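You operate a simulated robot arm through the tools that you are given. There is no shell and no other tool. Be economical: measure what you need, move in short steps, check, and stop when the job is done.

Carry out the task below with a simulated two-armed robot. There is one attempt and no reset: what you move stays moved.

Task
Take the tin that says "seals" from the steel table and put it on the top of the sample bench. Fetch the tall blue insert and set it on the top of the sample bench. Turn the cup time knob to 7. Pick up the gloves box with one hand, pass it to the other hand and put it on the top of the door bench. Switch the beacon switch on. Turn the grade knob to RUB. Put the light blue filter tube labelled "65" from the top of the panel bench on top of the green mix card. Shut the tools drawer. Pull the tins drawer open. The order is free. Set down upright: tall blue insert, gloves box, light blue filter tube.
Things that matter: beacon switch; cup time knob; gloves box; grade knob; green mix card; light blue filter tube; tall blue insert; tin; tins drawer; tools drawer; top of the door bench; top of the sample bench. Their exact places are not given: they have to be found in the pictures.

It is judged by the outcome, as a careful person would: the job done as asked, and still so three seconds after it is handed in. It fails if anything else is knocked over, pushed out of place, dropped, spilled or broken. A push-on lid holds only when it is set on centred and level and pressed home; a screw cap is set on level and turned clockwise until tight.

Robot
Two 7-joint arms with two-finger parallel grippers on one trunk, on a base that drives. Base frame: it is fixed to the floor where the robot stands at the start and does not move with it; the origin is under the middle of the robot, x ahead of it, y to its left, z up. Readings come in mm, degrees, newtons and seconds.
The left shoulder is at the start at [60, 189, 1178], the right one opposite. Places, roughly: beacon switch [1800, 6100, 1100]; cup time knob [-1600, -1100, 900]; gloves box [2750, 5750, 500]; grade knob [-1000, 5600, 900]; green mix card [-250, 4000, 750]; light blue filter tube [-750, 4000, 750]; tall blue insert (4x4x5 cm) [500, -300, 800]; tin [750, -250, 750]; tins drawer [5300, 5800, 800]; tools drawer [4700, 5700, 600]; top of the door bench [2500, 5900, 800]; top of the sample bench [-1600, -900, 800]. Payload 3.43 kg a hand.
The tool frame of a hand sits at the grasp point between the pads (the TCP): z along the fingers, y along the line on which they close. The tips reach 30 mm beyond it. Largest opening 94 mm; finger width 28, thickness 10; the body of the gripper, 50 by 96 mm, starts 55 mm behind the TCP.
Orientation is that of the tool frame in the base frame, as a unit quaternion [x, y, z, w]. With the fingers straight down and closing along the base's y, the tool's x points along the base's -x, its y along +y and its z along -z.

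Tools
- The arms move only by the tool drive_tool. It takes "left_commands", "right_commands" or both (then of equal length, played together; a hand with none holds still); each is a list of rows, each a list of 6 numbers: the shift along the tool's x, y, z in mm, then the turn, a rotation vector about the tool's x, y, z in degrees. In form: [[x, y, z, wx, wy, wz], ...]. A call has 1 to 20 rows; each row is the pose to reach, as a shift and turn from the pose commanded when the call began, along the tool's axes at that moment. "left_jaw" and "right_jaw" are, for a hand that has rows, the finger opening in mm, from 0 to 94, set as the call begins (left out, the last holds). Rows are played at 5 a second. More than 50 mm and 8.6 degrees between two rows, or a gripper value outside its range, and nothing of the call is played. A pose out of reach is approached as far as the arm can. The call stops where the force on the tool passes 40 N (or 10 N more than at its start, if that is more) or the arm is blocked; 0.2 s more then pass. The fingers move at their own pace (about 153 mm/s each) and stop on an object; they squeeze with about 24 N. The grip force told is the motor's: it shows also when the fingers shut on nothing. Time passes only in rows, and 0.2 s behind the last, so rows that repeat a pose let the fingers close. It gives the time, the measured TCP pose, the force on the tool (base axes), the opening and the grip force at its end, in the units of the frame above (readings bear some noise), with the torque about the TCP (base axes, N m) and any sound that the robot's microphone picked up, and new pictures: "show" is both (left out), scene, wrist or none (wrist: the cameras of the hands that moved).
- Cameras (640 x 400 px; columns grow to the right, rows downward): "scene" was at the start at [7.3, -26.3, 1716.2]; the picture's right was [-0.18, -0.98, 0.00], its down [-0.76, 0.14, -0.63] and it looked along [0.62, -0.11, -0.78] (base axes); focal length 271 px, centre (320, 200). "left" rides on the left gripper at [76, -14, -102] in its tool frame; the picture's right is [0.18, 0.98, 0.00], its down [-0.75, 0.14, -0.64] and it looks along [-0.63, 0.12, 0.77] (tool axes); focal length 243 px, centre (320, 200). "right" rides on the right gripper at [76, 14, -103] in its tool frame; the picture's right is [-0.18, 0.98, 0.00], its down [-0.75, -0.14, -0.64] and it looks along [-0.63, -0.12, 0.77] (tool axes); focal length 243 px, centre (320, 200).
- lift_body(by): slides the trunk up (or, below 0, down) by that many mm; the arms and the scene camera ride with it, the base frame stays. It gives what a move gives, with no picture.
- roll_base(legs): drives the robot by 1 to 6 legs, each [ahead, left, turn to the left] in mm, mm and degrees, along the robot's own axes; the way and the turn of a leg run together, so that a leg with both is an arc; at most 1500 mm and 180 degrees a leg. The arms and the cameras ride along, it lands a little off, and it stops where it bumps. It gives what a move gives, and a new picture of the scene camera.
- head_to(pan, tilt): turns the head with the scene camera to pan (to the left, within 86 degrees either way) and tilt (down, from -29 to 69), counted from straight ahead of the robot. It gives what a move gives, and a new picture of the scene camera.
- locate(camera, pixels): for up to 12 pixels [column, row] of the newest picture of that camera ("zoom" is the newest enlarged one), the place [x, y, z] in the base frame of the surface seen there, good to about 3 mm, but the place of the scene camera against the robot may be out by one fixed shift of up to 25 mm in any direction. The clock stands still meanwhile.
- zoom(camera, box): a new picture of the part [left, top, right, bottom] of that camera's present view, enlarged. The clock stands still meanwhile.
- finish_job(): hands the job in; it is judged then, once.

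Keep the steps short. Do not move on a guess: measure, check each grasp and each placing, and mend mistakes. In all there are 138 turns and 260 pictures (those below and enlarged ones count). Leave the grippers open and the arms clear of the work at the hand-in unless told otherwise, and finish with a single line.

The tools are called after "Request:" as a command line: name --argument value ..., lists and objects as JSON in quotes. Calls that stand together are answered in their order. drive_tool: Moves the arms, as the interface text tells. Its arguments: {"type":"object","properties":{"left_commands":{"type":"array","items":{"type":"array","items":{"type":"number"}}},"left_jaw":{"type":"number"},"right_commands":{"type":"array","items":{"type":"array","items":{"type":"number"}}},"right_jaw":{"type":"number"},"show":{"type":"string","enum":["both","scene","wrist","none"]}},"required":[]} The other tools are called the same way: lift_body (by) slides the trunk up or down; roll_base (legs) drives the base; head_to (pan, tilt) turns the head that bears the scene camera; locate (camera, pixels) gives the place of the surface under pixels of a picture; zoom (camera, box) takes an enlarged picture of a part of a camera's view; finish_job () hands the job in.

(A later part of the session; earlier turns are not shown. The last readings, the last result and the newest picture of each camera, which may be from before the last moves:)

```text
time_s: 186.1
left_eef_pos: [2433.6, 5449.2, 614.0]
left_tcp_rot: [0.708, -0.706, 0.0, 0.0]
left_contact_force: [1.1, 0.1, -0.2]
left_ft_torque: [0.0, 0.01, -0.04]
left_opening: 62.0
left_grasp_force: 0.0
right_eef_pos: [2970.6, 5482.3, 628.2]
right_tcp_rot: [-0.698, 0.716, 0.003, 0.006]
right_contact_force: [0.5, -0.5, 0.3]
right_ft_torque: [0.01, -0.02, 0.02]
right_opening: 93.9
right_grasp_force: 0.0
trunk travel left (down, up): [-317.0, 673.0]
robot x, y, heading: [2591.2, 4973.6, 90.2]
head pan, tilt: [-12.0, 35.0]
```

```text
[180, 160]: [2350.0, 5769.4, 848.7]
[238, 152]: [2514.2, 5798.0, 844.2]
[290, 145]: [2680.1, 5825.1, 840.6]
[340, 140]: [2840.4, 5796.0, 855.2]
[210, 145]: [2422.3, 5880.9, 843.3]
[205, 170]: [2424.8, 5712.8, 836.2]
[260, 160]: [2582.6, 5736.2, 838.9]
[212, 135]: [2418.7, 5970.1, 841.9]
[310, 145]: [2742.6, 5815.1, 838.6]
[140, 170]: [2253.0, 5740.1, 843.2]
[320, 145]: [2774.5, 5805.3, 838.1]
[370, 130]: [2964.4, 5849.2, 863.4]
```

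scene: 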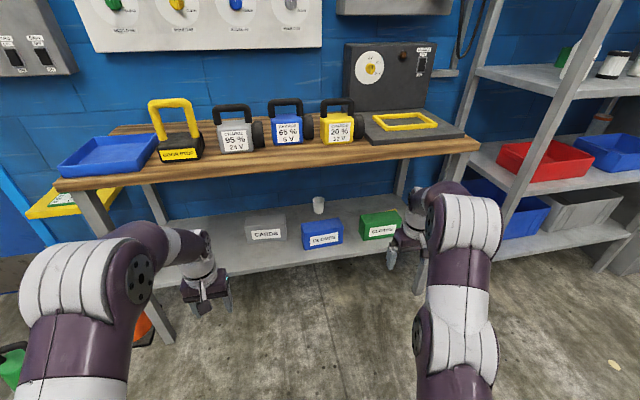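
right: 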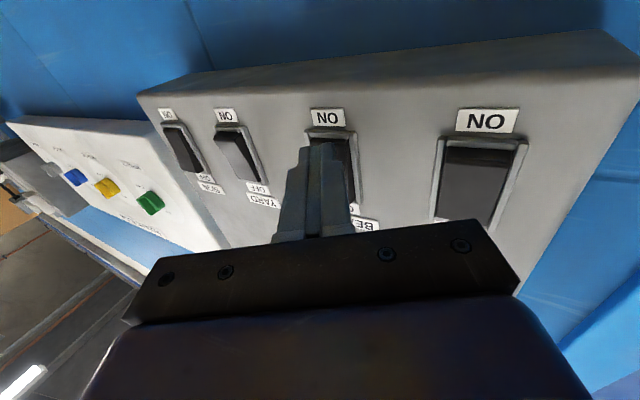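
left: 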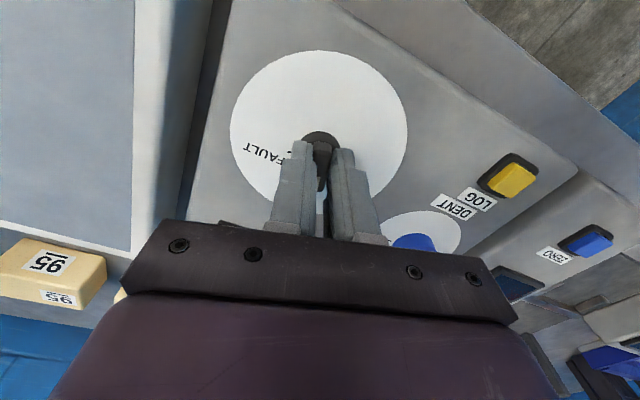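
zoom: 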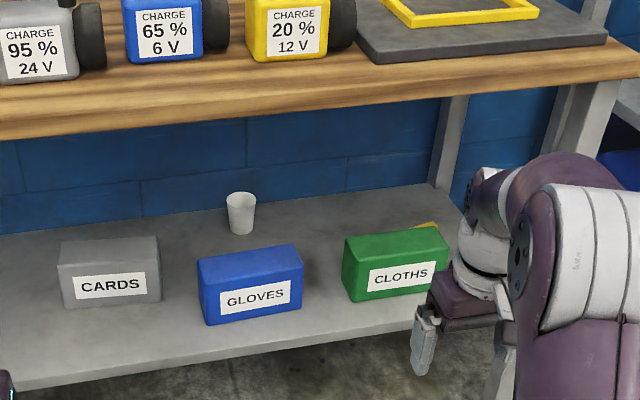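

Box spans x ≈ 2707–2869, y ≈ 5800–5870, z 385–485. Plan: right hand turned so it closes along y, tilted 35° to the left, reaching in under the top; then pass to the left hand in front. First turn the right hand 90° in free space.

Request:
drive_tool --right_commands '[[0, 0, 0, 0, 0, 8.2], [0, 0, 0, 0, 0, 16.4], [0, 0, 0, 0, 0, 24.6], [0, 0, 0, 0, 0, 32.8], [0, 0, 0, 0, 0, 41], [0, 0, 0, 0, 0, 49.2], [0, 0, 0, 0, 0, 57.4], [0, 0, 0, 0, 0, 65.6], [0, 0, 0, 0, 0, 73.8], [0, 0, 0, 0, 0, 82], [0, 0, 0, 0, 0, 89], [0, 0, 0, 0, 0, 89]]' --right_jaw 94 --show "none"

Request:
drive_tool --right_commands '[[20, 0, 0, 0, 7, 0], [40, 0, 0, 0, 14, 0], [60, 0, 0, 0, 21, 0], [80, 0, 0, 0, 28, 0], [90, 0, 0, 0, 35, 0], [90, 0, 0, 0, 35, 0]]' --show "none"

Request:
lift_body --by -85

Request:
head_to --pan -10 --tilt 32

```text
time_s: 188.7
left_eef_pos: [2433.0, 5449.6, 613.9]
left_tcp_rot: [0.708, -0.706, 0.001, 0.0]
left_contact_force: [-0.8, -0.1, 1.1]
left_ft_torque: [-0.05, 0.01, -0.01]
left_opening: 61.9
left_grasp_force: 0.1
right_eef_pos: [2970.6, 5481.1, 629.4]
right_tcp_rot: [0.005, 1.0, 0.008, 0.003]
right_contact_force: [-0.7, -0.1, 0.0]
right_ft_torque: [-0.02, 0.03, 0.01]
right_opening: 94.1
right_grasp_force: 0.1
trunk travel left (down, up): [-317.0, 673.0]
robot x, y, heading: [2588.3, 4976.3, 89.9]
head pan, tilt: [-12.0, 35.0]
```

```text
time_s: 190.1
left_eef_pos: [2433.7, 5450.7, 613.5]
left_tcp_rot: [0.708, -0.706, 0.001, 0.0]
left_contact_force: [-0.9, 0.5, -0.3]
left_ft_torque: [0.01, 0.02, -0.01]
left_opening: 61.9
left_grasp_force: 0.1
right_eef_pos: [2830.1, 5431.9, 570.4]
right_tcp_rot: [0.002, 0.954, 0.009, -0.299]
right_contact_force: [1.0, 1.4, -0.5]
right_ft_torque: [0.01, 0.0, 0.02]
right_opening: 94.0
right_grasp_force: 0.1
right hand out of reach, approached as far as the arm can: row 1, 2, 3, 4, 5, 6
trunk travel left (down, up): [-317.0, 673.0]
robot x, y, heading: [2590.3, 4976.3, 89.9]
head pan, tilt: [-12.0, 35.0]
```

```text
time_s: 191.3
left_eef_pos: [2433.4, 5450.2, 529.7]
left_tcp_rot: [0.709, -0.706, 0.001, 0.0]
left_contact_force: [-0.3, -0.2, -0.1]
left_ft_torque: [0.02, 0.01, 0.01]
left_opening: 62.0
left_grasp_force: 0.0
right_eef_pos: [2830.4, 5432.8, 485.1]
right_tcp_rot: [0.002, 0.954, 0.009, -0.298]
right_contact_force: [1.2, -0.3, 0.1]
right_ft_torque: [0.0, 0.02, 0.01]
right_opening: 94.0
right_grasp_force: 0.1
trunk travel left (down, up): [-232.0, 758.0]
robot x, y, heading: [2589.7, 4976.4, 89.9]
head pan, tilt: [-12.0, 35.0]
```

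```text
time_s: 191.9
left_eef_pos: [2433.9, 5450.4, 528.7]
left_tcp_rot: [0.708, -0.706, 0.001, 0.001]
left_contact_force: [0.4, -0.4, 0.5]
left_ft_torque: [0.0, 0.0, 0.01]
left_opening: 61.8
left_grasp_force: 0.1
right_eef_pos: [2830.1, 5434.1, 484.4]
right_tcp_rot: [0.002, 0.955, 0.009, -0.298]
right_contact_force: [-0.6, -0.3, 0.5]
right_ft_torque: [-0.02, -0.02, -0.01]
right_opening: 94.0
right_grasp_force: 0.1
trunk travel left (down, up): [-232.0, 758.0]
robot x, y, heading: [2590.7, 4973.9, 89.8]
head pan, tilt: [-10.0, 32.0]
```

scene: 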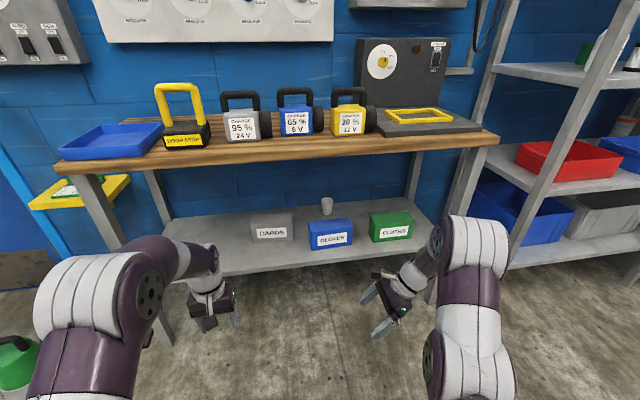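

The hand is ready. I check elbow heights and pull the left hand back so it stays clear of the bench when I drive in.

Request:
locate --camera "scene" --pixels '[[478, 222], [455, 225], [440, 250], [130, 245], [90, 260], [190, 250], [340, 135], [280, 215], [330, 226], [300, 270]]'

Request:
drive_tool --left_commands '[[40, 0, 0, 0, 0, 0], [80, 0, 0, 0, 0, 0], [120, 0, 0, 0, 0, 0], [150, 0, 0, 0, 0, 0], [150, 0, 0, 0, 0, 0]]' --show "none"

```text
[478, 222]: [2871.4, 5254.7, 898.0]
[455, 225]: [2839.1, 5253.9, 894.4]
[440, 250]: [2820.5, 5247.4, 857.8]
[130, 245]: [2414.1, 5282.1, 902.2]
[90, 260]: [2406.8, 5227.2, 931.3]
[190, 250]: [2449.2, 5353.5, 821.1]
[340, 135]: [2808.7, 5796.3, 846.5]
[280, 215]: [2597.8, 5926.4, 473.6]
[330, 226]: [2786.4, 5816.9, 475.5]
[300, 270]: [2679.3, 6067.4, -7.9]
```

```text
time_s: 193.1
left_eef_pos: [2433.3, 5297.8, 530.2]
left_tcp_rot: [0.709, -0.706, 0.001, 0.0]
left_contact_force: [-0.1, 0.0, -0.6]
left_ft_torque: [-0.02, 0.0, -0.01]
left_opening: 62.1
left_grasp_force: 0.0
right_eef_pos: [2831.3, 5434.3, 485.4]
right_tcp_rot: [0.002, 0.954, 0.008, -0.299]
right_contact_force: [-0.3, 0.6, 0.2]
right_ft_torque: [0.02, -0.04, 0.0]
right_opening: 94.0
right_grasp_force: 0.1
trunk travel left (down, up): [-232.0, 758.0]
robot x, y, heading: [2589.3, 4974.5, 90.2]
head pan, tilt: [-10.0, 32.0]
```

The elbows are too high (z ≈ 900) to go under the top. I lower the trunk another 225 mm and raise both hands relative to it, so the forearm comes in flat.

Request:
lift_body --by -225

Request:
drive_tool --left_commands '[[0, 0, -40, 0, 0, 0], [0, 0, -80, 0, 0, 0], [0, 0, -120, 0, 0, 0], [0, 0, -160, 0, 0, 0], [0, 0, -200, 0, 0, 0], [0, 0, -220, 0, 0, 0], [0, 0, -220, 0, 0, 0]]' --right_commands '[[25, 0, -36, 0, 0, 0], [50, 0, -71, 0, 0, 0], [75, 0, -107, 0, 0, 0], [100, 0, -143, 0, 0, 0], [125, 0, -179, 0, 0, 0], [152, 0, -218, 0, 0, 0], [152, 0, -218, 0, 0, 0]]' --show "scene"

```text
time_s: 195.5
left_eef_pos: [2433.2, 5298.9, 306.2]
left_tcp_rot: [0.708, -0.706, 0.001, 0.0]
left_contact_force: [-1.2, -0.6, -0.1]
left_ft_torque: [0.0, 0.01, -0.01]
left_opening: 62.1
left_grasp_force: 0.2
right_eef_pos: [2830.4, 5433.6, 259.7]
right_tcp_rot: [0.002, 0.955, 0.009, -0.298]
right_contact_force: [0.3, 0.5, 0.5]
right_ft_torque: [-0.01, -0.04, -0.03]
right_opening: 94.2
right_grasp_force: 0.2
trunk travel left (down, up): [-7.0, 983.0]
robot x, y, heading: [2592.9, 4975.4, 89.9]
head pan, tilt: [-10.0, 32.0]
```

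```text
time_s: 197.1
left_eef_pos: [2433.9, 5298.3, 423.3]
left_tcp_rot: [0.708, -0.706, 0.0, 0.001]
left_contact_force: [0.6, -0.5, 0.0]
left_ft_torque: [0.05, 0.01, 0.03]
left_opening: 62.0
left_grasp_force: 0.1
left hand out of reach, approached as far as the arm can: row 3, 4, 5, 6, 7
right_eef_pos: [2746.0, 5383.4, 357.3]
right_tcp_rot: [0.004, 0.955, 0.012, -0.297]
right_contact_force: [0.3, 0.4, 0.3]
right_ft_torque: [0.0, -0.03, -0.01]
right_opening: 94.1
right_grasp_force: 0.0
right hand out of reach, approached as far as the arm can: row 1, 2, 3, 4, 5, 6, 7
trunk travel left (down, up): [-7.0, 983.0]
robot x, y, heading: [2589.9, 4976.4, 90.1]
head pan, tilt: [-10.0, 32.0]
```

scene: 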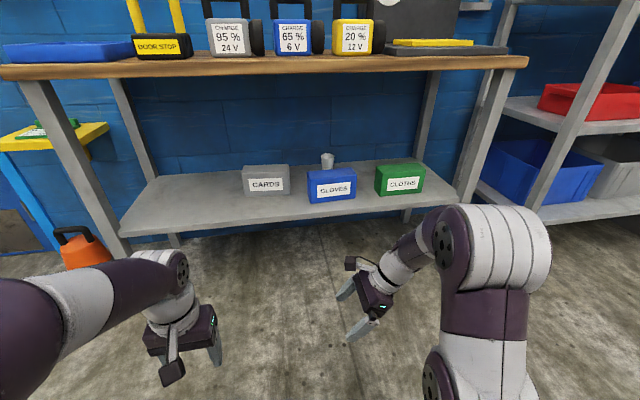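

Pointing straight down under the top isn't reachable. New plan: left hand, base turned 45°, fingers pointing right-and-down onto the box's left end, closing along y. I first raise the trunk 25 mm and turn the left hand in free space.

Request:
lift_body --by 25

Request:
drive_tool --left_commands '[[-20, 0, 0, 0, 0, 7.5], [-40, 0, 0, 0, 0, 15], [-60, 0, 0, 0, 0, 22.5], [-80, 0, 0, 0, 0, 30], [-100, 0, 0, 0, 0, 37.5], [-110, 0, 0, 0, 0, 45], [-110, 0, 0, 0, 0, 45]]' --left_jaw 94 --show "none"

Request:
drive_tool --left_commands '[[0, 0, -5, 0, -8.3, 0], [0, 0, -10, 0, -16.6, 0], [0, 0, -20, 0, -25, 0], [0, 0, -30, 0, -33.3, 0], [0, 0, -40, 0, -41.6, 0], [0, 0, -50, 0, -50, 0], [0, 0, -50, 0, -50, 0]]' --show "none"

Request:
roll_base --legs '[[0, 0, -45]]'

```text
time_s: 197.8
left_eef_pos: [2433.5, 5300.1, 449.2]
left_tcp_rot: [0.709, -0.705, 0.0, 0.0]
left_contact_force: [-0.4, 0.3, 0.5]
left_ft_torque: [0.01, -0.01, 0.02]
left_opening: 62.0
left_grasp_force: 0.1
right_eef_pos: [2745.4, 5383.4, 382.1]
right_tcp_rot: [0.004, 0.955, 0.012, -0.298]
right_contact_force: [-0.3, -0.1, 0.4]
right_ft_torque: [-0.01, 0.02, 0.06]
right_opening: 94.1
right_grasp_force: 0.2
trunk travel left (down, up): [-32.0, 958.0]
robot x, y, heading: [2589.7, 4974.7, 90.1]
head pan, tilt: [-10.0, 32.0]
```

```text
time_s: 199.4
left_eef_pos: [2432.9, 5401.3, 423.9]
left_tcp_rot: [-0.383, 0.924, 0.0, 0.0]
left_contact_force: [0.0, 0.3, -0.4]
left_ft_torque: [-0.01, -0.01, -0.05]
left_opening: 94.1
left_grasp_force: 0.0
left hand out of reach, approached as far as the arm can: row 2, 3, 4, 5, 6, 7
right_eef_pos: [2745.9, 5383.6, 383.6]
right_tcp_rot: [0.004, 0.954, 0.011, -0.298]
right_contact_force: [0.5, 0.3, -0.1]
right_ft_torque: [-0.06, 0.0, 0.01]
right_opening: 94.0
right_grasp_force: 0.0
trunk travel left (down, up): [-32.0, 958.0]
robot x, y, heading: [2589.3, 4976.1, 90.2]
head pan, tilt: [-10.0, 32.0]
```

```text
time_s: 201.0
left_eef_pos: [2433.4, 5399.0, 474.9]
left_tcp_rot: [-0.349, 0.836, 0.162, 0.391]
left_contact_force: [0.6, -0.1, -0.7]
left_ft_torque: [-0.02, 0.01, -0.01]
left_opening: 93.7
left_grasp_force: 0.1
right_eef_pos: [2746.5, 5384.0, 382.6]
right_tcp_rot: [0.004, 0.955, 0.012, -0.298]
right_contact_force: [0.1, 0.5, -0.8]
right_ft_torque: [-0.01, -0.01, 0.01]
right_opening: 94.0
right_grasp_force: 0.0
trunk travel left (down, up): [-32.0, 958.0]
robot x, y, heading: [2589.3, 4978.3, 90.0]
head pan, tilt: [-10.0, 32.0]
```

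```text
time_s: 203.5
left_eef_pos: [2779.4, 5386.1, 475.2]
left_tcp_rot: [0.0, 0.906, 0.0, 0.422]
left_contact_force: [-0.5, -0.3, 0.8]
left_ft_torque: [0.03, -0.02, 0.02]
left_opening: 94.0
left_grasp_force: 0.0
right_eef_pos: [2988.7, 5152.5, 382.4]
right_tcp_rot: [0.37, 0.88, 0.125, -0.269]
right_contact_force: [1.1, -1.4, 0.5]
right_ft_torque: [0.01, 0.0, -0.02]
right_opening: 94.1
right_grasp_force: 0.0
trunk travel left (down, up): [-32.0, 958.0]
robot x, y, heading: [2591.2, 4977.5, 44.8]
head pan, tilt: [-10.0, 32.0]
```

scene: 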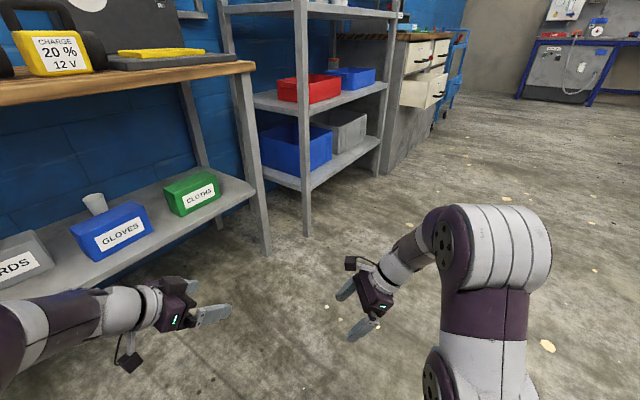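

Orientation is right: fingers along (+0.77,0,-0.64), closing along y. I raise 50 mm and drive so the hand comes near the shelf, then measure with the left wrist camera.

Request:
lift_body --by 55

Request:
roll_base --legs '[[105, 300, 0]]'

Request:
zoom --camera "left" --box '[0, 0, 640, 400]'

```text
time_s: 204.4
left_eef_pos: [2780.1, 5385.5, 528.9]
left_tcp_rot: [0.0, 0.907, -0.001, 0.422]
left_contact_force: [0.4, 0.3, 0.1]
left_ft_torque: [0.0, 0.0, 0.02]
left_opening: 94.1
left_grasp_force: 0.3
right_eef_pos: [2989.5, 5152.7, 437.7]
right_tcp_rot: [0.371, 0.88, 0.126, -0.27]
right_contact_force: [0.2, 0.9, 0.5]
right_ft_torque: [0.0, -0.02, 0.0]
right_opening: 94.1
right_grasp_force: 0.0
trunk travel left (down, up): [-87.0, 903.0]
robot x, y, heading: [2593.0, 4975.6, 44.9]
head pan, tilt: [-10.0, 32.0]
```

```text
time_s: 206.6
left_eef_pos: [2644.3, 5673.7, 529.2]
left_tcp_rot: [0.001, 0.906, -0.001, 0.423]
left_contact_force: [0.4, 0.1, 0.2]
left_ft_torque: [0.01, 0.0, 0.01]
left_opening: 94.2
left_grasp_force: 0.0
right_eef_pos: [2853.6, 5440.2, 437.5]
right_tcp_rot: [0.371, 0.88, 0.126, -0.269]
right_contact_force: [-0.4, 0.4, 0.4]
right_ft_torque: [-0.02, 0.0, 0.02]
right_opening: 94.2
right_grasp_force: 0.0
trunk travel left (down, up): [-87.0, 903.0]
robot x, y, heading: [2450.6, 5263.6, 44.3]
head pan, tilt: [-10.0, 32.0]
```

scene: 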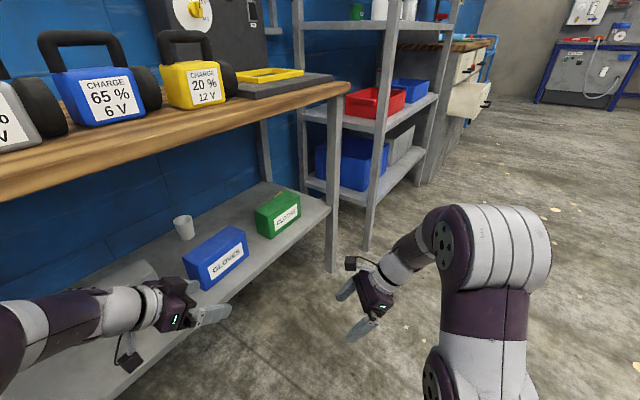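

```text
1.00 times, centred on (320, 200) of left (not enlarged: the box is as wide or as high as the picture)
```

zoom: 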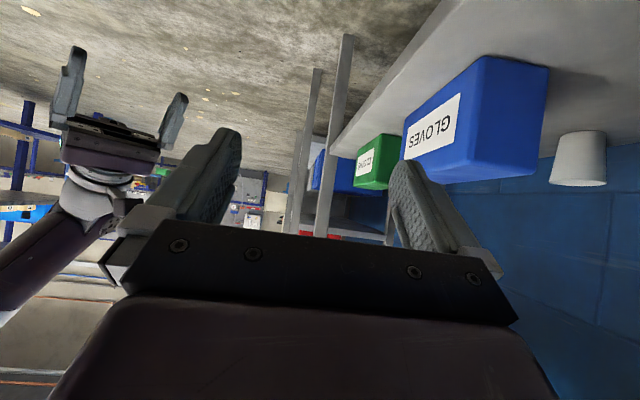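

I measure the box's corners in this view.

Request:
locate --camera "zoom" --pixels '[[490, 65], [545, 75], [530, 165], [475, 172], [510, 120], [410, 125], [455, 140], [400, 80], [560, 90], [578, 165]]'

```text
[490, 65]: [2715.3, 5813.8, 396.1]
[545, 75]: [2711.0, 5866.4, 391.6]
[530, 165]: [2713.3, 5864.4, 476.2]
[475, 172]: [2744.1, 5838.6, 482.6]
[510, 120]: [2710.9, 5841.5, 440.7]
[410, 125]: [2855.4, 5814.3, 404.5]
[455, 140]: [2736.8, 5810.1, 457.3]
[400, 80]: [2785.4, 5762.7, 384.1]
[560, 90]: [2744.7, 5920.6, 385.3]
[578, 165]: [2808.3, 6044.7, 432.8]
```

Box: left end x 2711, y 5811–5869, z 384–484; centre y 5841. I check the forearm height before going further in.

Request:
locate --camera "scene" --pixels '[[15, 310], [60, 300], [110, 290], [150, 285], [175, 290], [40, 190], [130, 150]]'

```text
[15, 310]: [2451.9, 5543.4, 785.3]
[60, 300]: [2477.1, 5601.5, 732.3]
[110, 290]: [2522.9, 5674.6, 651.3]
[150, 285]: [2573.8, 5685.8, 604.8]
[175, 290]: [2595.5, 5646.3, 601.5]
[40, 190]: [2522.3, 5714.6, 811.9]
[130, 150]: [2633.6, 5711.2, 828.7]
```

Forearm top would come close to the table top's underside if the base moved in, so I extend the arm instead (base stays mostly).

Request:
drive_tool --left_commands '[[-2, 40, 6, 0, 0, 0], [-4, 80, 12, 0, 0, 0], [-6, 120, 18, 0, 0, 0], [-8, 140, 25, 0, 0, 0], [-8, 167, 25, 0, 0, 0], [-8, 167, 25, 0, 0, 0]]' --show "both"

Request:
locate --camera "scene" --pixels '[[15, 310], [40, 295], [60, 290], [80, 285], [110, 280], [140, 275], [30, 320]]'

```text
time_s: 208.0
left_eef_pos: [2668.0, 5841.8, 518.7]
left_tcp_rot: [0.001, 0.906, -0.001, 0.423]
left_contact_force: [0.4, 0.2, -0.4]
left_ft_torque: [-0.01, -0.01, -0.01]
left_opening: 93.9
left_grasp_force: 0.1
right_eef_pos: [2853.9, 5440.8, 437.1]
right_tcp_rot: [0.371, 0.88, 0.126, -0.27]
right_contact_force: [-0.1, -0.8, -0.9]
right_ft_torque: [-0.01, -0.04, 0.0]
right_opening: 94.2
right_grasp_force: 0.0
trunk travel left (down, up): [-87.0, 903.0]
robot x, y, heading: [2453.2, 5265.6, 44.3]
head pan, tilt: [-10.0, 32.0]
```

scene: 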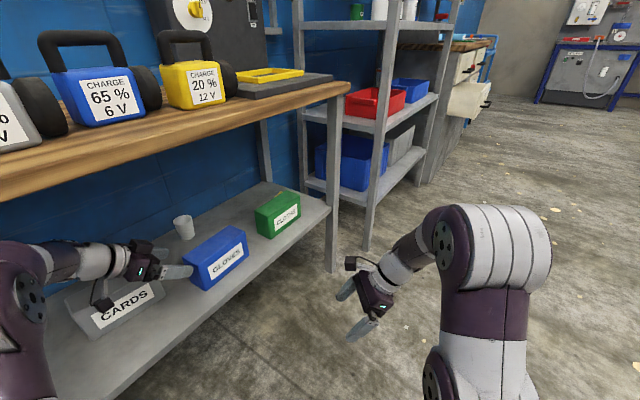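
left: 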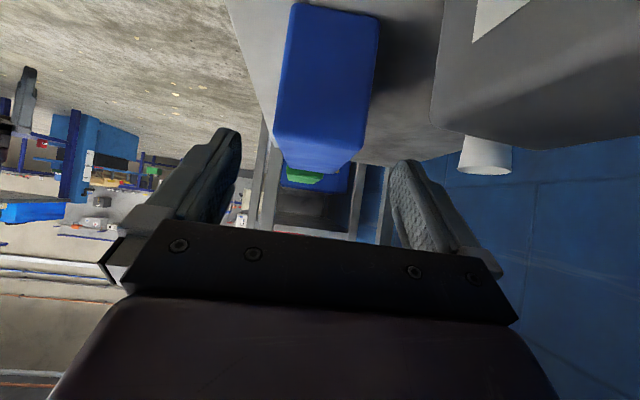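

```text
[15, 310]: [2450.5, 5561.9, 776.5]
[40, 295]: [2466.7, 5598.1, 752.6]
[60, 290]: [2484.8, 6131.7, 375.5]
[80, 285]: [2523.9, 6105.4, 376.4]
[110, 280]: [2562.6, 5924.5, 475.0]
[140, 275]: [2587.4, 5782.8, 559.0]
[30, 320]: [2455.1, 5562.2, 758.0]
```

Aligned well. I check the CARDS box clearance before the final approach.

Request:
locate --camera "left" --pixels '[[445, 60], [440, 110], [470, 120], [520, 125], [450, 20], [370, 80], [280, 80], [325, 150]]'

```text
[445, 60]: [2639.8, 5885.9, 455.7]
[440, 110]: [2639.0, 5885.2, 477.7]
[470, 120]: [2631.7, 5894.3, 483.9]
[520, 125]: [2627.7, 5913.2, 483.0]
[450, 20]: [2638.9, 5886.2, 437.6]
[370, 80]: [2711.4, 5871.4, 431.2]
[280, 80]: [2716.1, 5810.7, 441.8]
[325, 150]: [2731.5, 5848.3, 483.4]
```

Clearance is fine (CARDS right edge x 2639, front y 5885). I advance 98 mm along the fingers.

Request:
drive_tool --left_commands '[[0, 0, 30, 0, 0, 0], [0, 0, 55, 0, 0, 0], [0, 0, 80, 0, 0, 0], [0, 0, 98, 0, 0, 0], [0, 0, 98, 0, 0, 0]]' --left_jaw 86 --show "wrist"

```text
time_s: 209.2
left_eef_pos: [2743.1, 5842.1, 456.7]
left_tcp_rot: [0.001, 0.906, -0.001, 0.423]
left_contact_force: [0.1, -0.5, 0.3]
left_ft_torque: [0.01, -0.01, -0.01]
left_opening: 86.0
left_grasp_force: 0.1
right_eef_pos: [2853.2, 5441.1, 436.1]
right_tcp_rot: [0.371, 0.879, 0.125, -0.27]
right_contact_force: [-0.5, 0.7, 0.7]
right_ft_torque: [-0.03, 0.03, -0.03]
right_opening: 94.1
right_grasp_force: 0.1
trunk travel left (down, up): [-87.0, 903.0]
robot x, y, heading: [2454.5, 5264.7, 44.7]
head pan, tilt: [-10.0, 32.0]
```

left: 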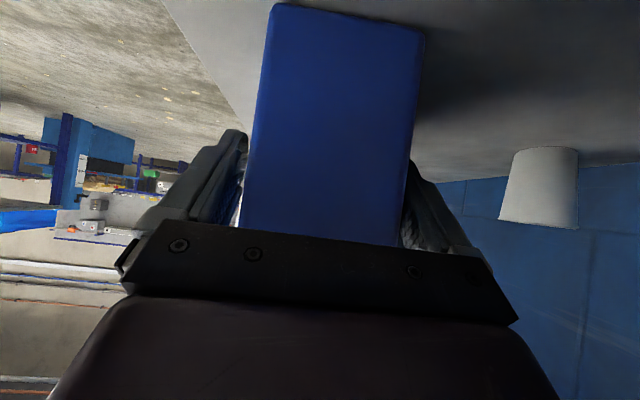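

The fingers straddle the box. Close.

Request:
drive_tool --left_commands '[[0, 0, 0, 0, 0, 0], [0, 0, 0, 0, 0, 0], [0, 0, 0, 0, 0, 0], [0, 0, 0, 0, 0, 0]]' --left_jaw 0 --show "none"

Request:
lift_body --by 20

Request:
zoom --camera "scene" --box '[0, 180, 340, 400]'

```text
time_s: 210.2
left_eef_pos: [2742.6, 5841.7, 457.5]
left_tcp_rot: [0.001, 0.906, -0.001, 0.422]
left_contact_force: [0.0, 0.8, 0.1]
left_ft_torque: [0.14, -0.07, 0.14]
left_opening: 73.7
left_grasp_force: 24.5
right_eef_pos: [2853.3, 5439.7, 437.5]
right_tcp_rot: [0.37, 0.88, 0.125, -0.271]
right_contact_force: [0.2, 0.6, 0.4]
right_ft_torque: [0.0, 0.02, 0.01]
right_opening: 94.0
right_grasp_force: 0.1
trunk travel left (down, up): [-87.0, 903.0]
robot x, y, heading: [2454.9, 5263.1, 44.6]
head pan, tilt: [-10.0, 32.0]
```

```text
time_s: 210.8
left_eef_pos: [2743.9, 5841.6, 477.6]
left_tcp_rot: [0.001, 0.906, -0.001, 0.423]
left_contact_force: [0.7, -1.1, -3.1]
left_ft_torque: [0.02, 0.17, 0.01]
left_opening: 72.3
left_grasp_force: 23.9
right_eef_pos: [2852.0, 5439.3, 457.2]
right_tcp_rot: [0.372, 0.88, 0.125, -0.27]
right_contact_force: [1.0, -0.1, 0.6]
right_ft_torque: [-0.05, 0.04, 0.01]
right_opening: 94.0
right_grasp_force: 0.0
trunk travel left (down, up): [-107.0, 883.0]
robot x, y, heading: [2454.3, 5264.2, 44.5]
head pan, tilt: [-10.0, 32.0]
```

```text
1.82 times, centred on (170, 290) of scene
```

zoom: 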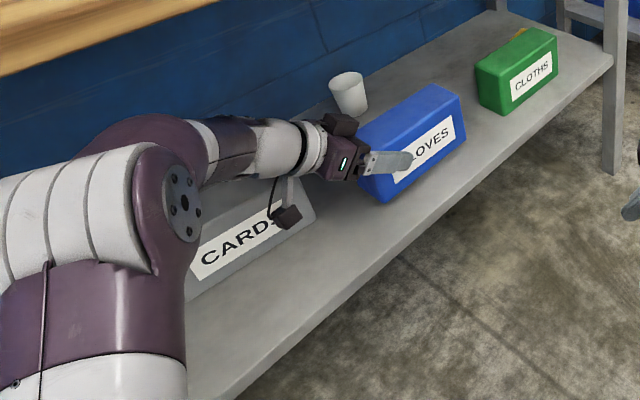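

The box is held (72 mm, ~3 N). I lift 20 mm more and withdraw straight out towards the room.

Request:
lift_body --by 20

Request:
roll_base --legs '[[-280, -285, 0]]'

```text
time_s: 211.5
left_eef_pos: [2743.3, 5841.7, 498.4]
left_tcp_rot: [0.002, 0.906, -0.002, 0.423]
left_contact_force: [-0.6, 0.6, -3.9]
left_ft_torque: [-0.01, 0.15, -0.04]
left_opening: 72.1
left_grasp_force: 24.5
right_eef_pos: [2854.2, 5439.7, 476.1]
right_tcp_rot: [0.371, 0.88, 0.124, -0.27]
right_contact_force: [0.2, 1.3, -0.2]
right_ft_torque: [0.02, -0.01, -0.03]
right_opening: 94.2
right_grasp_force: 0.0
trunk travel left (down, up): [-127.0, 863.0]
robot x, y, heading: [2453.2, 5264.5, 44.7]
head pan, tilt: [-10.0, 32.0]
```

```text
time_s: 214.0
left_eef_pos: [2745.8, 5444.8, 497.7]
left_tcp_rot: [0.007, 0.906, -0.004, 0.423]
left_contact_force: [0.9, 0.1, -3.9]
left_ft_torque: [0.04, 0.16, -0.02]
left_opening: 72.6
left_grasp_force: 23.6
right_eef_pos: [2850.8, 5041.1, 476.7]
right_tcp_rot: [0.378, 0.876, 0.128, -0.269]
right_contact_force: [0.3, 0.3, 0.9]
right_ft_torque: [0.02, 0.03, 0.02]
right_opening: 94.0
right_grasp_force: 0.0
trunk travel left (down, up): [-127.0, 863.0]
robot x, y, heading: [2448.1, 4871.2, 43.5]
head pan, tilt: [-10.0, 32.0]
```

scene: 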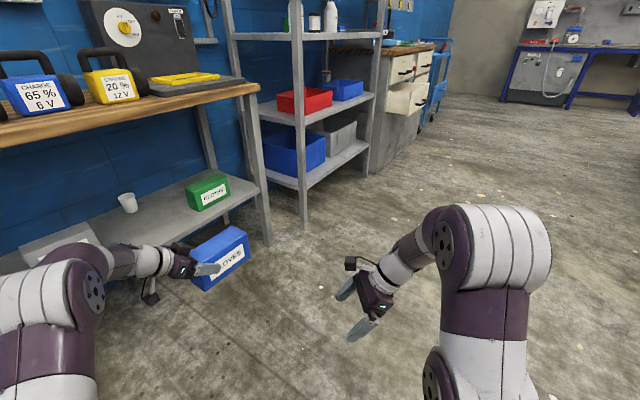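

Out cleanly. Now I set up the hand-over: left hand yaws 45° right and comes in front; the right hand retreats 100 mm along its fingers.

Request:
drive_tool --left_commands '[[9, -36, 10, 5.7, 0, 4.8], [18, -72, 20, 11.5, 0, 9.6], [27, -107, 30, 17.2, 0, 14.4], [36, -143, 40, 22.9, 0, 19.3], [45, -179, 50, 28.7, 0, 24.1], [54, -214, 59, 34.4, 0, 28.9], [54, -214, 59, 34.4, 0, 28.9]]' --right_commands '[[0, 0, -20, 0, 0, 0], [0, 0, -40, 0, 0, 0], [0, 0, -60, 0, 0, 0], [0, 0, -80, 0, 0, 0], [0, 0, -100, 0, 0, 0], [0, 0, -100, 0, 0, 0], [0, 0, -100, 0, 0, 0]]' --right_jaw 94 --show "scene"

```text
time_s: 215.6
left_eef_pos: [2743.6, 5214.7, 402.6]
left_tcp_rot: [0.354, 0.834, -0.165, 0.389]
left_contact_force: [0.1, 0.0, -3.3]
left_ft_torque: [0.09, 0.1, 0.0]
left_opening: 72.1
left_grasp_force: 24.1
left hand out of reach, approached as far as the arm can: row 5, 6, 7
right_eef_pos: [2840.8, 5016.8, 480.0]
right_tcp_rot: [0.378, 0.877, 0.128, -0.269]
right_contact_force: [-0.1, -0.5, -1.0]
right_ft_torque: [0.01, 0.05, -0.01]
right_opening: 94.1
right_grasp_force: 0.1
right hand out of reach, approached as far as the arm can: row 1, 2, 3, 4, 5, 6, 7
trunk travel left (down, up): [-127.0, 863.0]
robot x, y, heading: [2445.7, 4866.9, 43.8]
head pan, tilt: [-10.0, 32.0]
```

scene: 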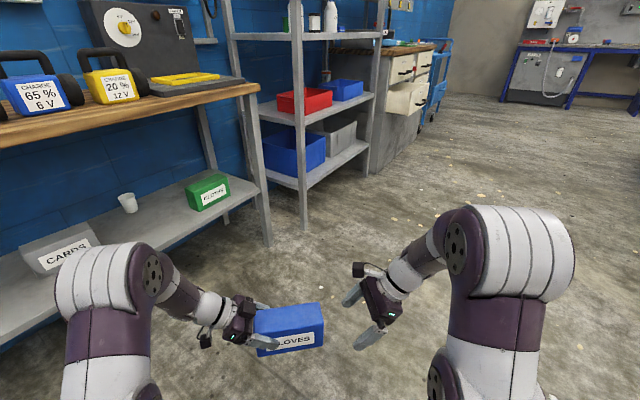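

The box is across in front. I lower the left hand 80 mm and bring the right hand to its approach point beside the box's right end.

Request:
drive_tool --left_commands '[[20, 0, 17, 0, 0, 0], [41, 0, 34, 0, 0, 0], [61, 0, 51, 0, 0, 0], [61, 0, 51, 0, 0, 0], [61, 0, 51, 0, 0, 0]]' --right_commands '[[1, 20, 25, 0, 0, 0], [2, 45, 50, 0, 0, 0], [3, 60, 75, 0, 0, 0], [3.6, 67, 99.8, 0, 0, 0], [3.6, 67, 99.8, 0, 0, 0]]' --right_jaw 94 --show "both"

```text
time_s: 216.8
left_eef_pos: [2743.3, 5211.8, 321.5]
left_tcp_rot: [0.354, 0.835, -0.166, 0.388]
left_contact_force: [-0.3, -0.2, -3.4]
left_ft_torque: [0.1, 0.1, -0.02]
left_opening: 72.2
left_grasp_force: 24.2
right_eef_pos: [2854.9, 5108.1, 396.8]
right_tcp_rot: [0.378, 0.877, 0.127, -0.269]
right_contact_force: [-0.6, -0.1, 0.1]
right_ft_torque: [-0.01, -0.02, 0.01]
right_opening: 93.9
right_grasp_force: 0.0
trunk travel left (down, up): [-127.0, 863.0]
robot x, y, heading: [2448.0, 4873.6, 43.9]
head pan, tilt: [-10.0, 32.0]
```

scene: 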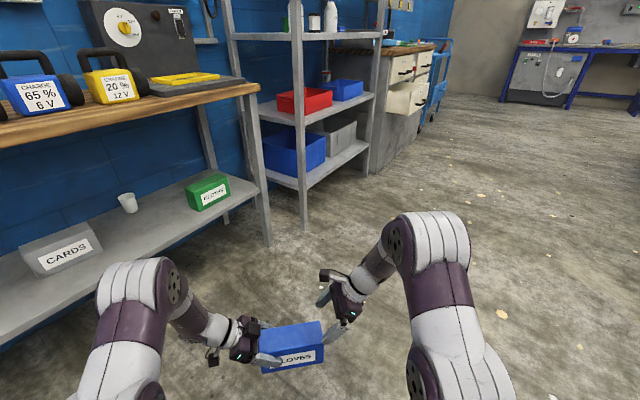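
right: 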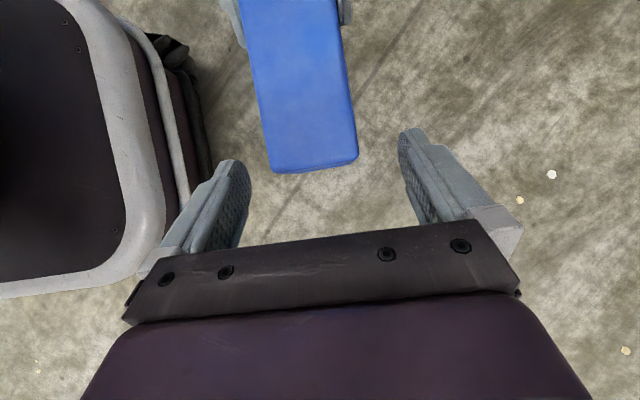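
left: 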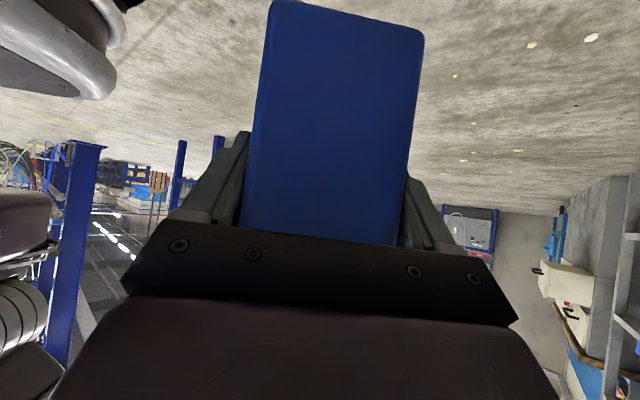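

The box's right end is centred in the right hand's view. I measure its top corners.

Request:
locate --camera "right" --pixels '[[274, 165], [354, 155], [262, 90], [340, 80], [312, 155], [300, 60]]'

```text
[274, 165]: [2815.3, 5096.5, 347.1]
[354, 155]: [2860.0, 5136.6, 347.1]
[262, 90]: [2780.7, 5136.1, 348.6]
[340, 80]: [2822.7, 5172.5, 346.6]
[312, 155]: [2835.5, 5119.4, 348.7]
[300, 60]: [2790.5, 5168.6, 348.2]
```

Target for the right hand: (2815,5139,318). Advance 93 mm along its fingers, 7 mm back.

Request:
drive_tool --right_commands '[[-2, -7, 20, 0, 0, 0], [-4, -7, 45, 0, 0, 0], [-4, -7, 70, 0, 0, 0], [-4, -7, 93, 0, 0, 0], [-4, -7, 93, 0, 0, 0]]' --show "wrist"

```text
time_s: 218.0
left_eef_pos: [2744.3, 5212.7, 324.3]
left_tcp_rot: [0.354, 0.835, -0.165, 0.388]
left_contact_force: [1.1, -0.5, -3.0]
left_ft_torque: [0.09, 0.12, 0.01]
left_opening: 72.4
left_grasp_force: 24.5
right_eef_pos: [2815.3, 5140.6, 317.8]
right_tcp_rot: [0.378, 0.877, 0.127, -0.269]
right_contact_force: [0.2, 0.2, 0.7]
right_ft_torque: [-0.02, 0.0, -0.04]
right_opening: 94.0
right_grasp_force: 0.1
trunk travel left (down, up): [-127.0, 863.0]
robot x, y, heading: [2447.8, 4873.1, 43.9]
head pan, tilt: [-10.0, 32.0]
```

right: 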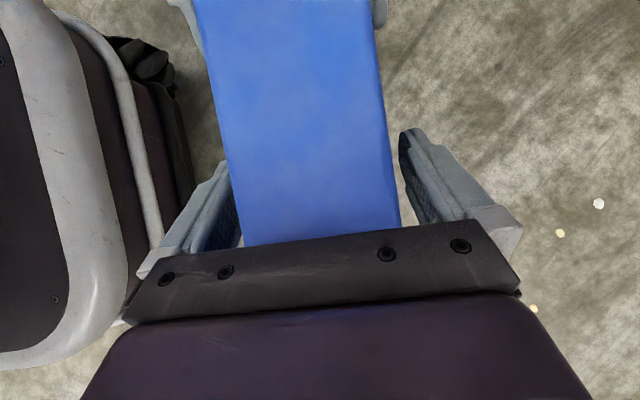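

The right fingers straddle the box. Close the right hand.

Request:
drive_tool --right_commands '[[0, 0, 0, 0, 0, 0], [0, 0, 0, 0, 0, 0], [0, 0, 0, 0, 0, 0], [0, 0, 0, 0, 0, 0]]' --right_jaw 0 --show "wrist"

```text
time_s: 219.0
left_eef_pos: [2744.5, 5212.5, 325.3]
left_tcp_rot: [0.354, 0.834, -0.165, 0.389]
left_contact_force: [1.0, -1.2, -1.9]
left_ft_torque: [0.36, -0.31, -0.58]
left_opening: 72.2
left_grasp_force: 23.9
right_eef_pos: [2814.5, 5138.2, 316.5]
right_tcp_rot: [0.377, 0.877, 0.126, -0.269]
right_contact_force: [-1.0, -0.1, -0.5]
right_ft_torque: [-0.33, 0.38, 0.6]
right_opening: 73.4
right_grasp_force: 24.0
trunk travel left (down, up): [-127.0, 863.0]
robot x, y, heading: [2444.9, 4869.9, 43.7]
head pan, tilt: [-10.0, 32.0]
```

right: 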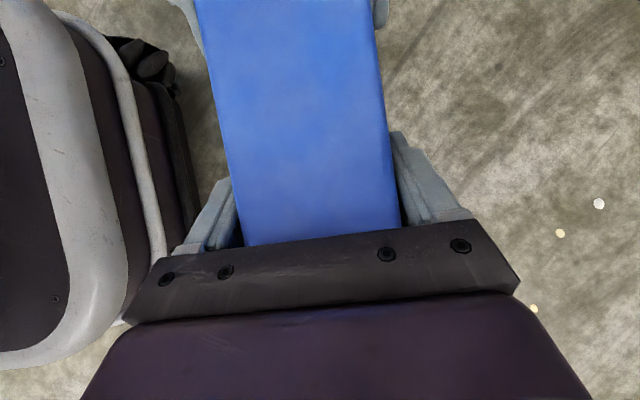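

The right hand holds too (73 mm). Open the left hand and draw it back along its fingers.

Request:
drive_tool --left_commands '[[0, 0, 0, 0, 0, 0], [0, 0, 0, 0, 0, 0], [0, 0, -25, 0, 0, 0], [0, 0, -60, 0, 0, 0], [0, 0, -100, 0, 0, 0], [0, 0, -100, 0, 0, 0]]' --left_jaw 94 --show "scene"

```text
time_s: 220.4
left_eef_pos: [2689.2, 5246.5, 373.7]
left_tcp_rot: [0.352, 0.839, -0.157, 0.384]
left_contact_force: [0.5, 1.2, -0.1]
left_ft_torque: [0.0, 0.0, -0.01]
left_opening: 94.2
left_grasp_force: 0.1
left hand out of reach, approached as far as the arm can: row 4, 5, 6
right_eef_pos: [2815.1, 5139.6, 317.8]
right_tcp_rot: [0.378, 0.877, 0.127, -0.268]
right_contact_force: [0.5, 0.5, 0.0]
right_ft_torque: [-0.12, -0.13, -0.02]
right_opening: 72.5
right_grasp_force: 24.1
trunk travel left (down, up): [-127.0, 863.0]
robot x, y, heading: [2450.5, 4871.6, 43.8]
head pan, tilt: [-10.0, 32.0]
```

scene: 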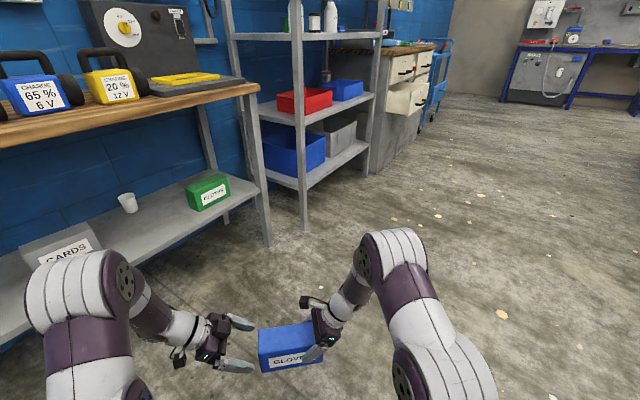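

The box is now in the right hand only. I move the left hand aside and back, then raise the trunk.

Request:
drive_tool --left_commands '[[15, -35, -18, 0, 0, 0], [30, -70, -36, 0, 0, 0], [45, -105, -54, 0, 0, 0], [60, -140, -72, 0, 0, 0], [60, -140, -72, 0, 0, 0]]' --show "none"

Request:
roll_base --legs '[[-150, 0, 0], [0, 0, 46.2]]'

Request:
lift_body --by 640

Request:
head_to --pan 0 --tilt 38

```text
time_s: 221.6
left_eef_pos: [2523.6, 5217.1, 373.3]
left_tcp_rot: [0.353, 0.835, -0.164, 0.39]
left_contact_force: [-0.1, -0.3, -0.1]
left_ft_torque: [0.03, 0.0, -0.01]
left_opening: 94.0
left_grasp_force: 0.0
left hand out of reach, approached as far as the arm can: row 1
right_eef_pos: [2815.3, 5139.6, 317.7]
right_tcp_rot: [0.378, 0.877, 0.128, -0.269]
right_contact_force: [-0.6, -0.4, -0.8]
right_ft_torque: [-0.11, -0.08, 0.0]
right_opening: 72.2
right_grasp_force: 24.3
trunk travel left (down, up): [-127.0, 863.0]
robot x, y, heading: [2449.4, 4868.7, 43.9]
head pan, tilt: [-10.0, 32.0]
```

```text
time_s: 225.1
left_eef_pos: [2138.1, 5059.0, 372.0]
left_tcp_rot: [-0.008, 0.906, 0.003, 0.422]
left_contact_force: [-0.8, 0.8, 0.3]
left_ft_torque: [0.03, 0.0, -0.01]
left_opening: 94.1
left_grasp_force: 0.1
right_eef_pos: [2394.1, 5219.3, 317.7]
right_tcp_rot: [-0.003, 0.955, 0.009, -0.297]
right_contact_force: [-0.1, -0.9, 0.6]
right_ft_torque: [0.05, -0.15, -0.03]
right_opening: 72.2
right_grasp_force: 24.2
trunk travel left (down, up): [-127.0, 863.0]
robot x, y, heading: [2341.9, 4767.7, 90.5]
head pan, tilt: [-10.0, 32.0]
```

scene: 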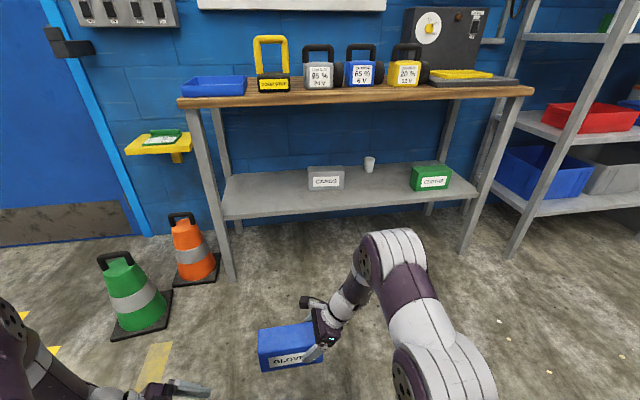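

```text
refused: 640 is not a number from -400 to 400
```

```text
time_s: 225.8
left_eef_pos: [2138.8, 5056.8, 371.8]
left_tcp_rot: [-0.008, 0.906, 0.003, 0.423]
left_contact_force: [0.7, -0.4, 0.0]
left_ft_torque: [-0.02, -0.04, 0.01]
left_opening: 94.0
left_grasp_force: 0.1
right_eef_pos: [2394.7, 5219.0, 318.0]
right_tcp_rot: [-0.004, 0.955, 0.009, -0.297]
right_contact_force: [0.4, 0.3, -0.8]
right_ft_torque: [0.0, -0.15, -0.02]
right_opening: 72.3
right_grasp_force: 23.9
trunk travel left (down, up): [-127.0, 863.0]
robot x, y, heading: [2337.1, 4766.2, 90.7]
head pan, tilt: [0.0, 38.0]
```

scene: 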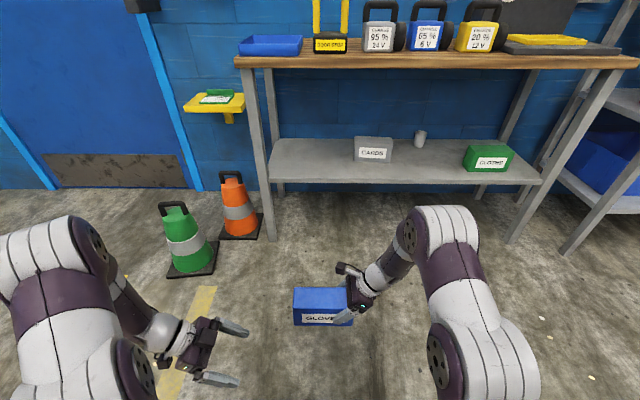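

Box held level. Raise in two steps, then drive to about 150 mm short of the placing spot and look.

Request:
lift_body --by 400

Request:
lift_body --by 250

Request:
roll_base --legs '[[0, -320, -0.5], [340, 0, 0]]'

Request:
zoom --camera "scene" --box '[200, 110, 480, 290]'

```text
time_s: 229.7
left_eef_pos: [2138.4, 5058.2, 773.5]
left_tcp_rot: [-0.009, 0.906, 0.004, 0.422]
left_contact_force: [0.8, 0.1, 1.1]
left_ft_torque: [0.01, -0.01, -0.01]
left_opening: 94.1
left_grasp_force: 0.1
right_eef_pos: [2392.9, 5219.1, 717.7]
right_tcp_rot: [-0.003, 0.955, 0.009, -0.297]
right_contact_force: [-0.3, -0.3, -3.3]
right_ft_torque: [0.0, -0.14, 0.02]
right_opening: 72.1
right_grasp_force: 23.9
trunk travel left (down, up): [-527.0, 463.0]
robot x, y, heading: [2341.2, 4767.6, 90.8]
head pan, tilt: [0.0, 38.0]
```

```text
time_s: 232.2
left_eef_pos: [2138.0, 5057.9, 1022.2]
left_tcp_rot: [-0.008, 0.907, 0.003, 0.422]
left_contact_force: [-0.7, 0.2, 0.0]
left_ft_torque: [0.02, 0.0, -0.01]
left_opening: 94.1
left_grasp_force: 0.0
right_eef_pos: [2393.8, 5219.2, 967.2]
right_tcp_rot: [-0.003, 0.955, 0.009, -0.297]
right_contact_force: [-0.7, -0.2, -2.4]
right_ft_torque: [-0.02, -0.09, -0.02]
right_opening: 72.0
right_grasp_force: 24.0
trunk travel left (down, up): [-777.0, 213.0]
robot x, y, heading: [2342.2, 4768.4, 90.8]
head pan, tilt: [0.0, 38.0]
```

```text
time_s: 236.2
left_eef_pos: [2454.7, 5403.1, 1021.7]
left_tcp_rot: [-0.008, 0.906, 0.003, 0.422]
left_contact_force: [-0.1, 0.4, 0.0]
left_ft_torque: [-0.02, 0.01, -0.01]
left_opening: 93.9
left_grasp_force: 0.2
right_eef_pos: [2709.7, 5564.6, 967.4]
right_tcp_rot: [-0.004, 0.954, 0.01, -0.298]
right_contact_force: [-0.1, -0.2, -2.9]
right_ft_torque: [0.02, -0.13, 0.02]
right_opening: 72.4
right_grasp_force: 24.2
trunk travel left (down, up): [-777.0, 213.0]
robot x, y, heading: [2656.2, 5113.1, 90.6]
head pan, tilt: [0.0, 38.0]
```

scene: 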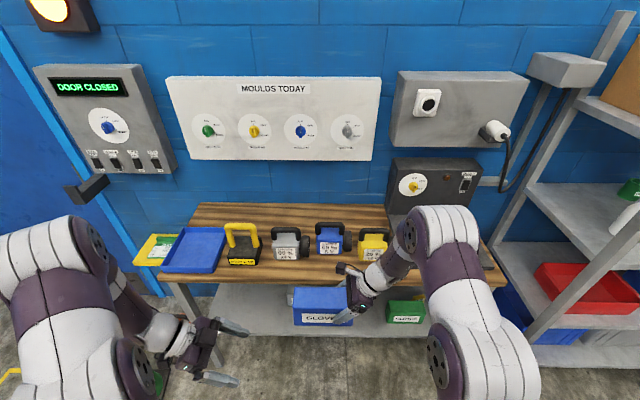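

```text
2.22 times, centred on (340, 200) of scene
```

zoom: 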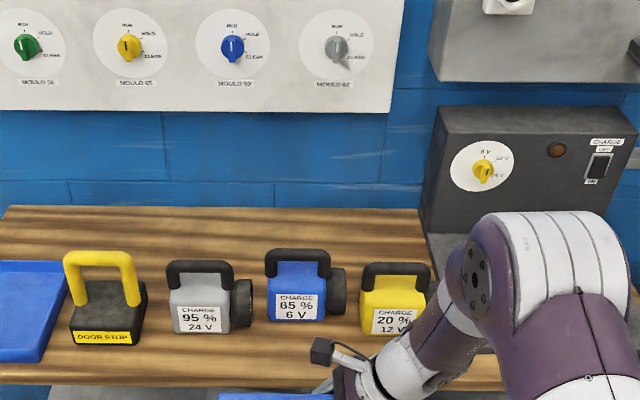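

The beacon lamp is lit. I measure the front strip of the bench top and item fronts.

Request:
locate --camera "zoom" --pixels '[[100, 380], [240, 380], [175, 335], [235, 325], [270, 322], [325, 318], [340, 312], [365, 335], [250, 350], [340, 350], [345, 240], [150, 290]]'

Request:
locate --camera "scene" --pixels '[[296, 289], [348, 290], [320, 300], [320, 322], [294, 322]]'

```text
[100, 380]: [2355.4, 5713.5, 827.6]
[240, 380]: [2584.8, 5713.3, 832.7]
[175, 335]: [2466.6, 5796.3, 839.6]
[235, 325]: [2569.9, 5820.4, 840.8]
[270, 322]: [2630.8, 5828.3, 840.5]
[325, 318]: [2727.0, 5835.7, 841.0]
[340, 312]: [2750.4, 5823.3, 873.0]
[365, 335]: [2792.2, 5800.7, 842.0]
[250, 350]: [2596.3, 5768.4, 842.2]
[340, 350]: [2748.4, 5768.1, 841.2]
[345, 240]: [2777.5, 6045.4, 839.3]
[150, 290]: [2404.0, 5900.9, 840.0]
```

```text
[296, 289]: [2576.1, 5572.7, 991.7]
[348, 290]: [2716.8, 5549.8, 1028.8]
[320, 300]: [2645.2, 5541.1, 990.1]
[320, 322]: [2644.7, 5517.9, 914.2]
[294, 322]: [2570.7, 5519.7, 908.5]
```

True frame: bench top z ≈ 848, front edge y ≈ 5724, blue charger front ≈ 5839. Target right TCP (2720,5762,918). Drive ahead 190 mm.

Request:
roll_base --legs '[[190, -12, -0.5]]'

Request:
locate --camera "scene" --pixels '[[320, 330], [300, 320]]'

```text
time_s: 237.8
left_eef_pos: [2467.8, 5596.0, 1022.1]
left_tcp_rot: [-0.005, 0.906, 0.001, 0.423]
left_contact_force: [-0.2, 0.3, -0.6]
left_ft_torque: [0.05, -0.03, -0.01]
left_opening: 93.7
left_grasp_force: 0.1
right_eef_pos: [2723.9, 5754.1, 968.0]
right_tcp_rot: [0.002, 0.955, 0.011, -0.297]
right_contact_force: [-0.2, 0.2, -3.9]
right_ft_torque: [0.04, -0.12, 0.01]
right_opening: 72.1
right_grasp_force: 24.0
trunk travel left (down, up): [-777.0, 213.0]
robot x, y, heading: [2666.9, 5303.0, 90.5]
head pan, tilt: [0.0, 38.0]
```

scene: 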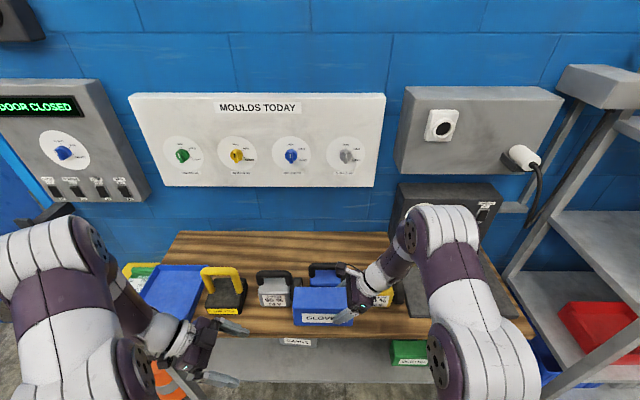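

```text
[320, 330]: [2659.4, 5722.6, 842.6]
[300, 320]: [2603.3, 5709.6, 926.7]
```

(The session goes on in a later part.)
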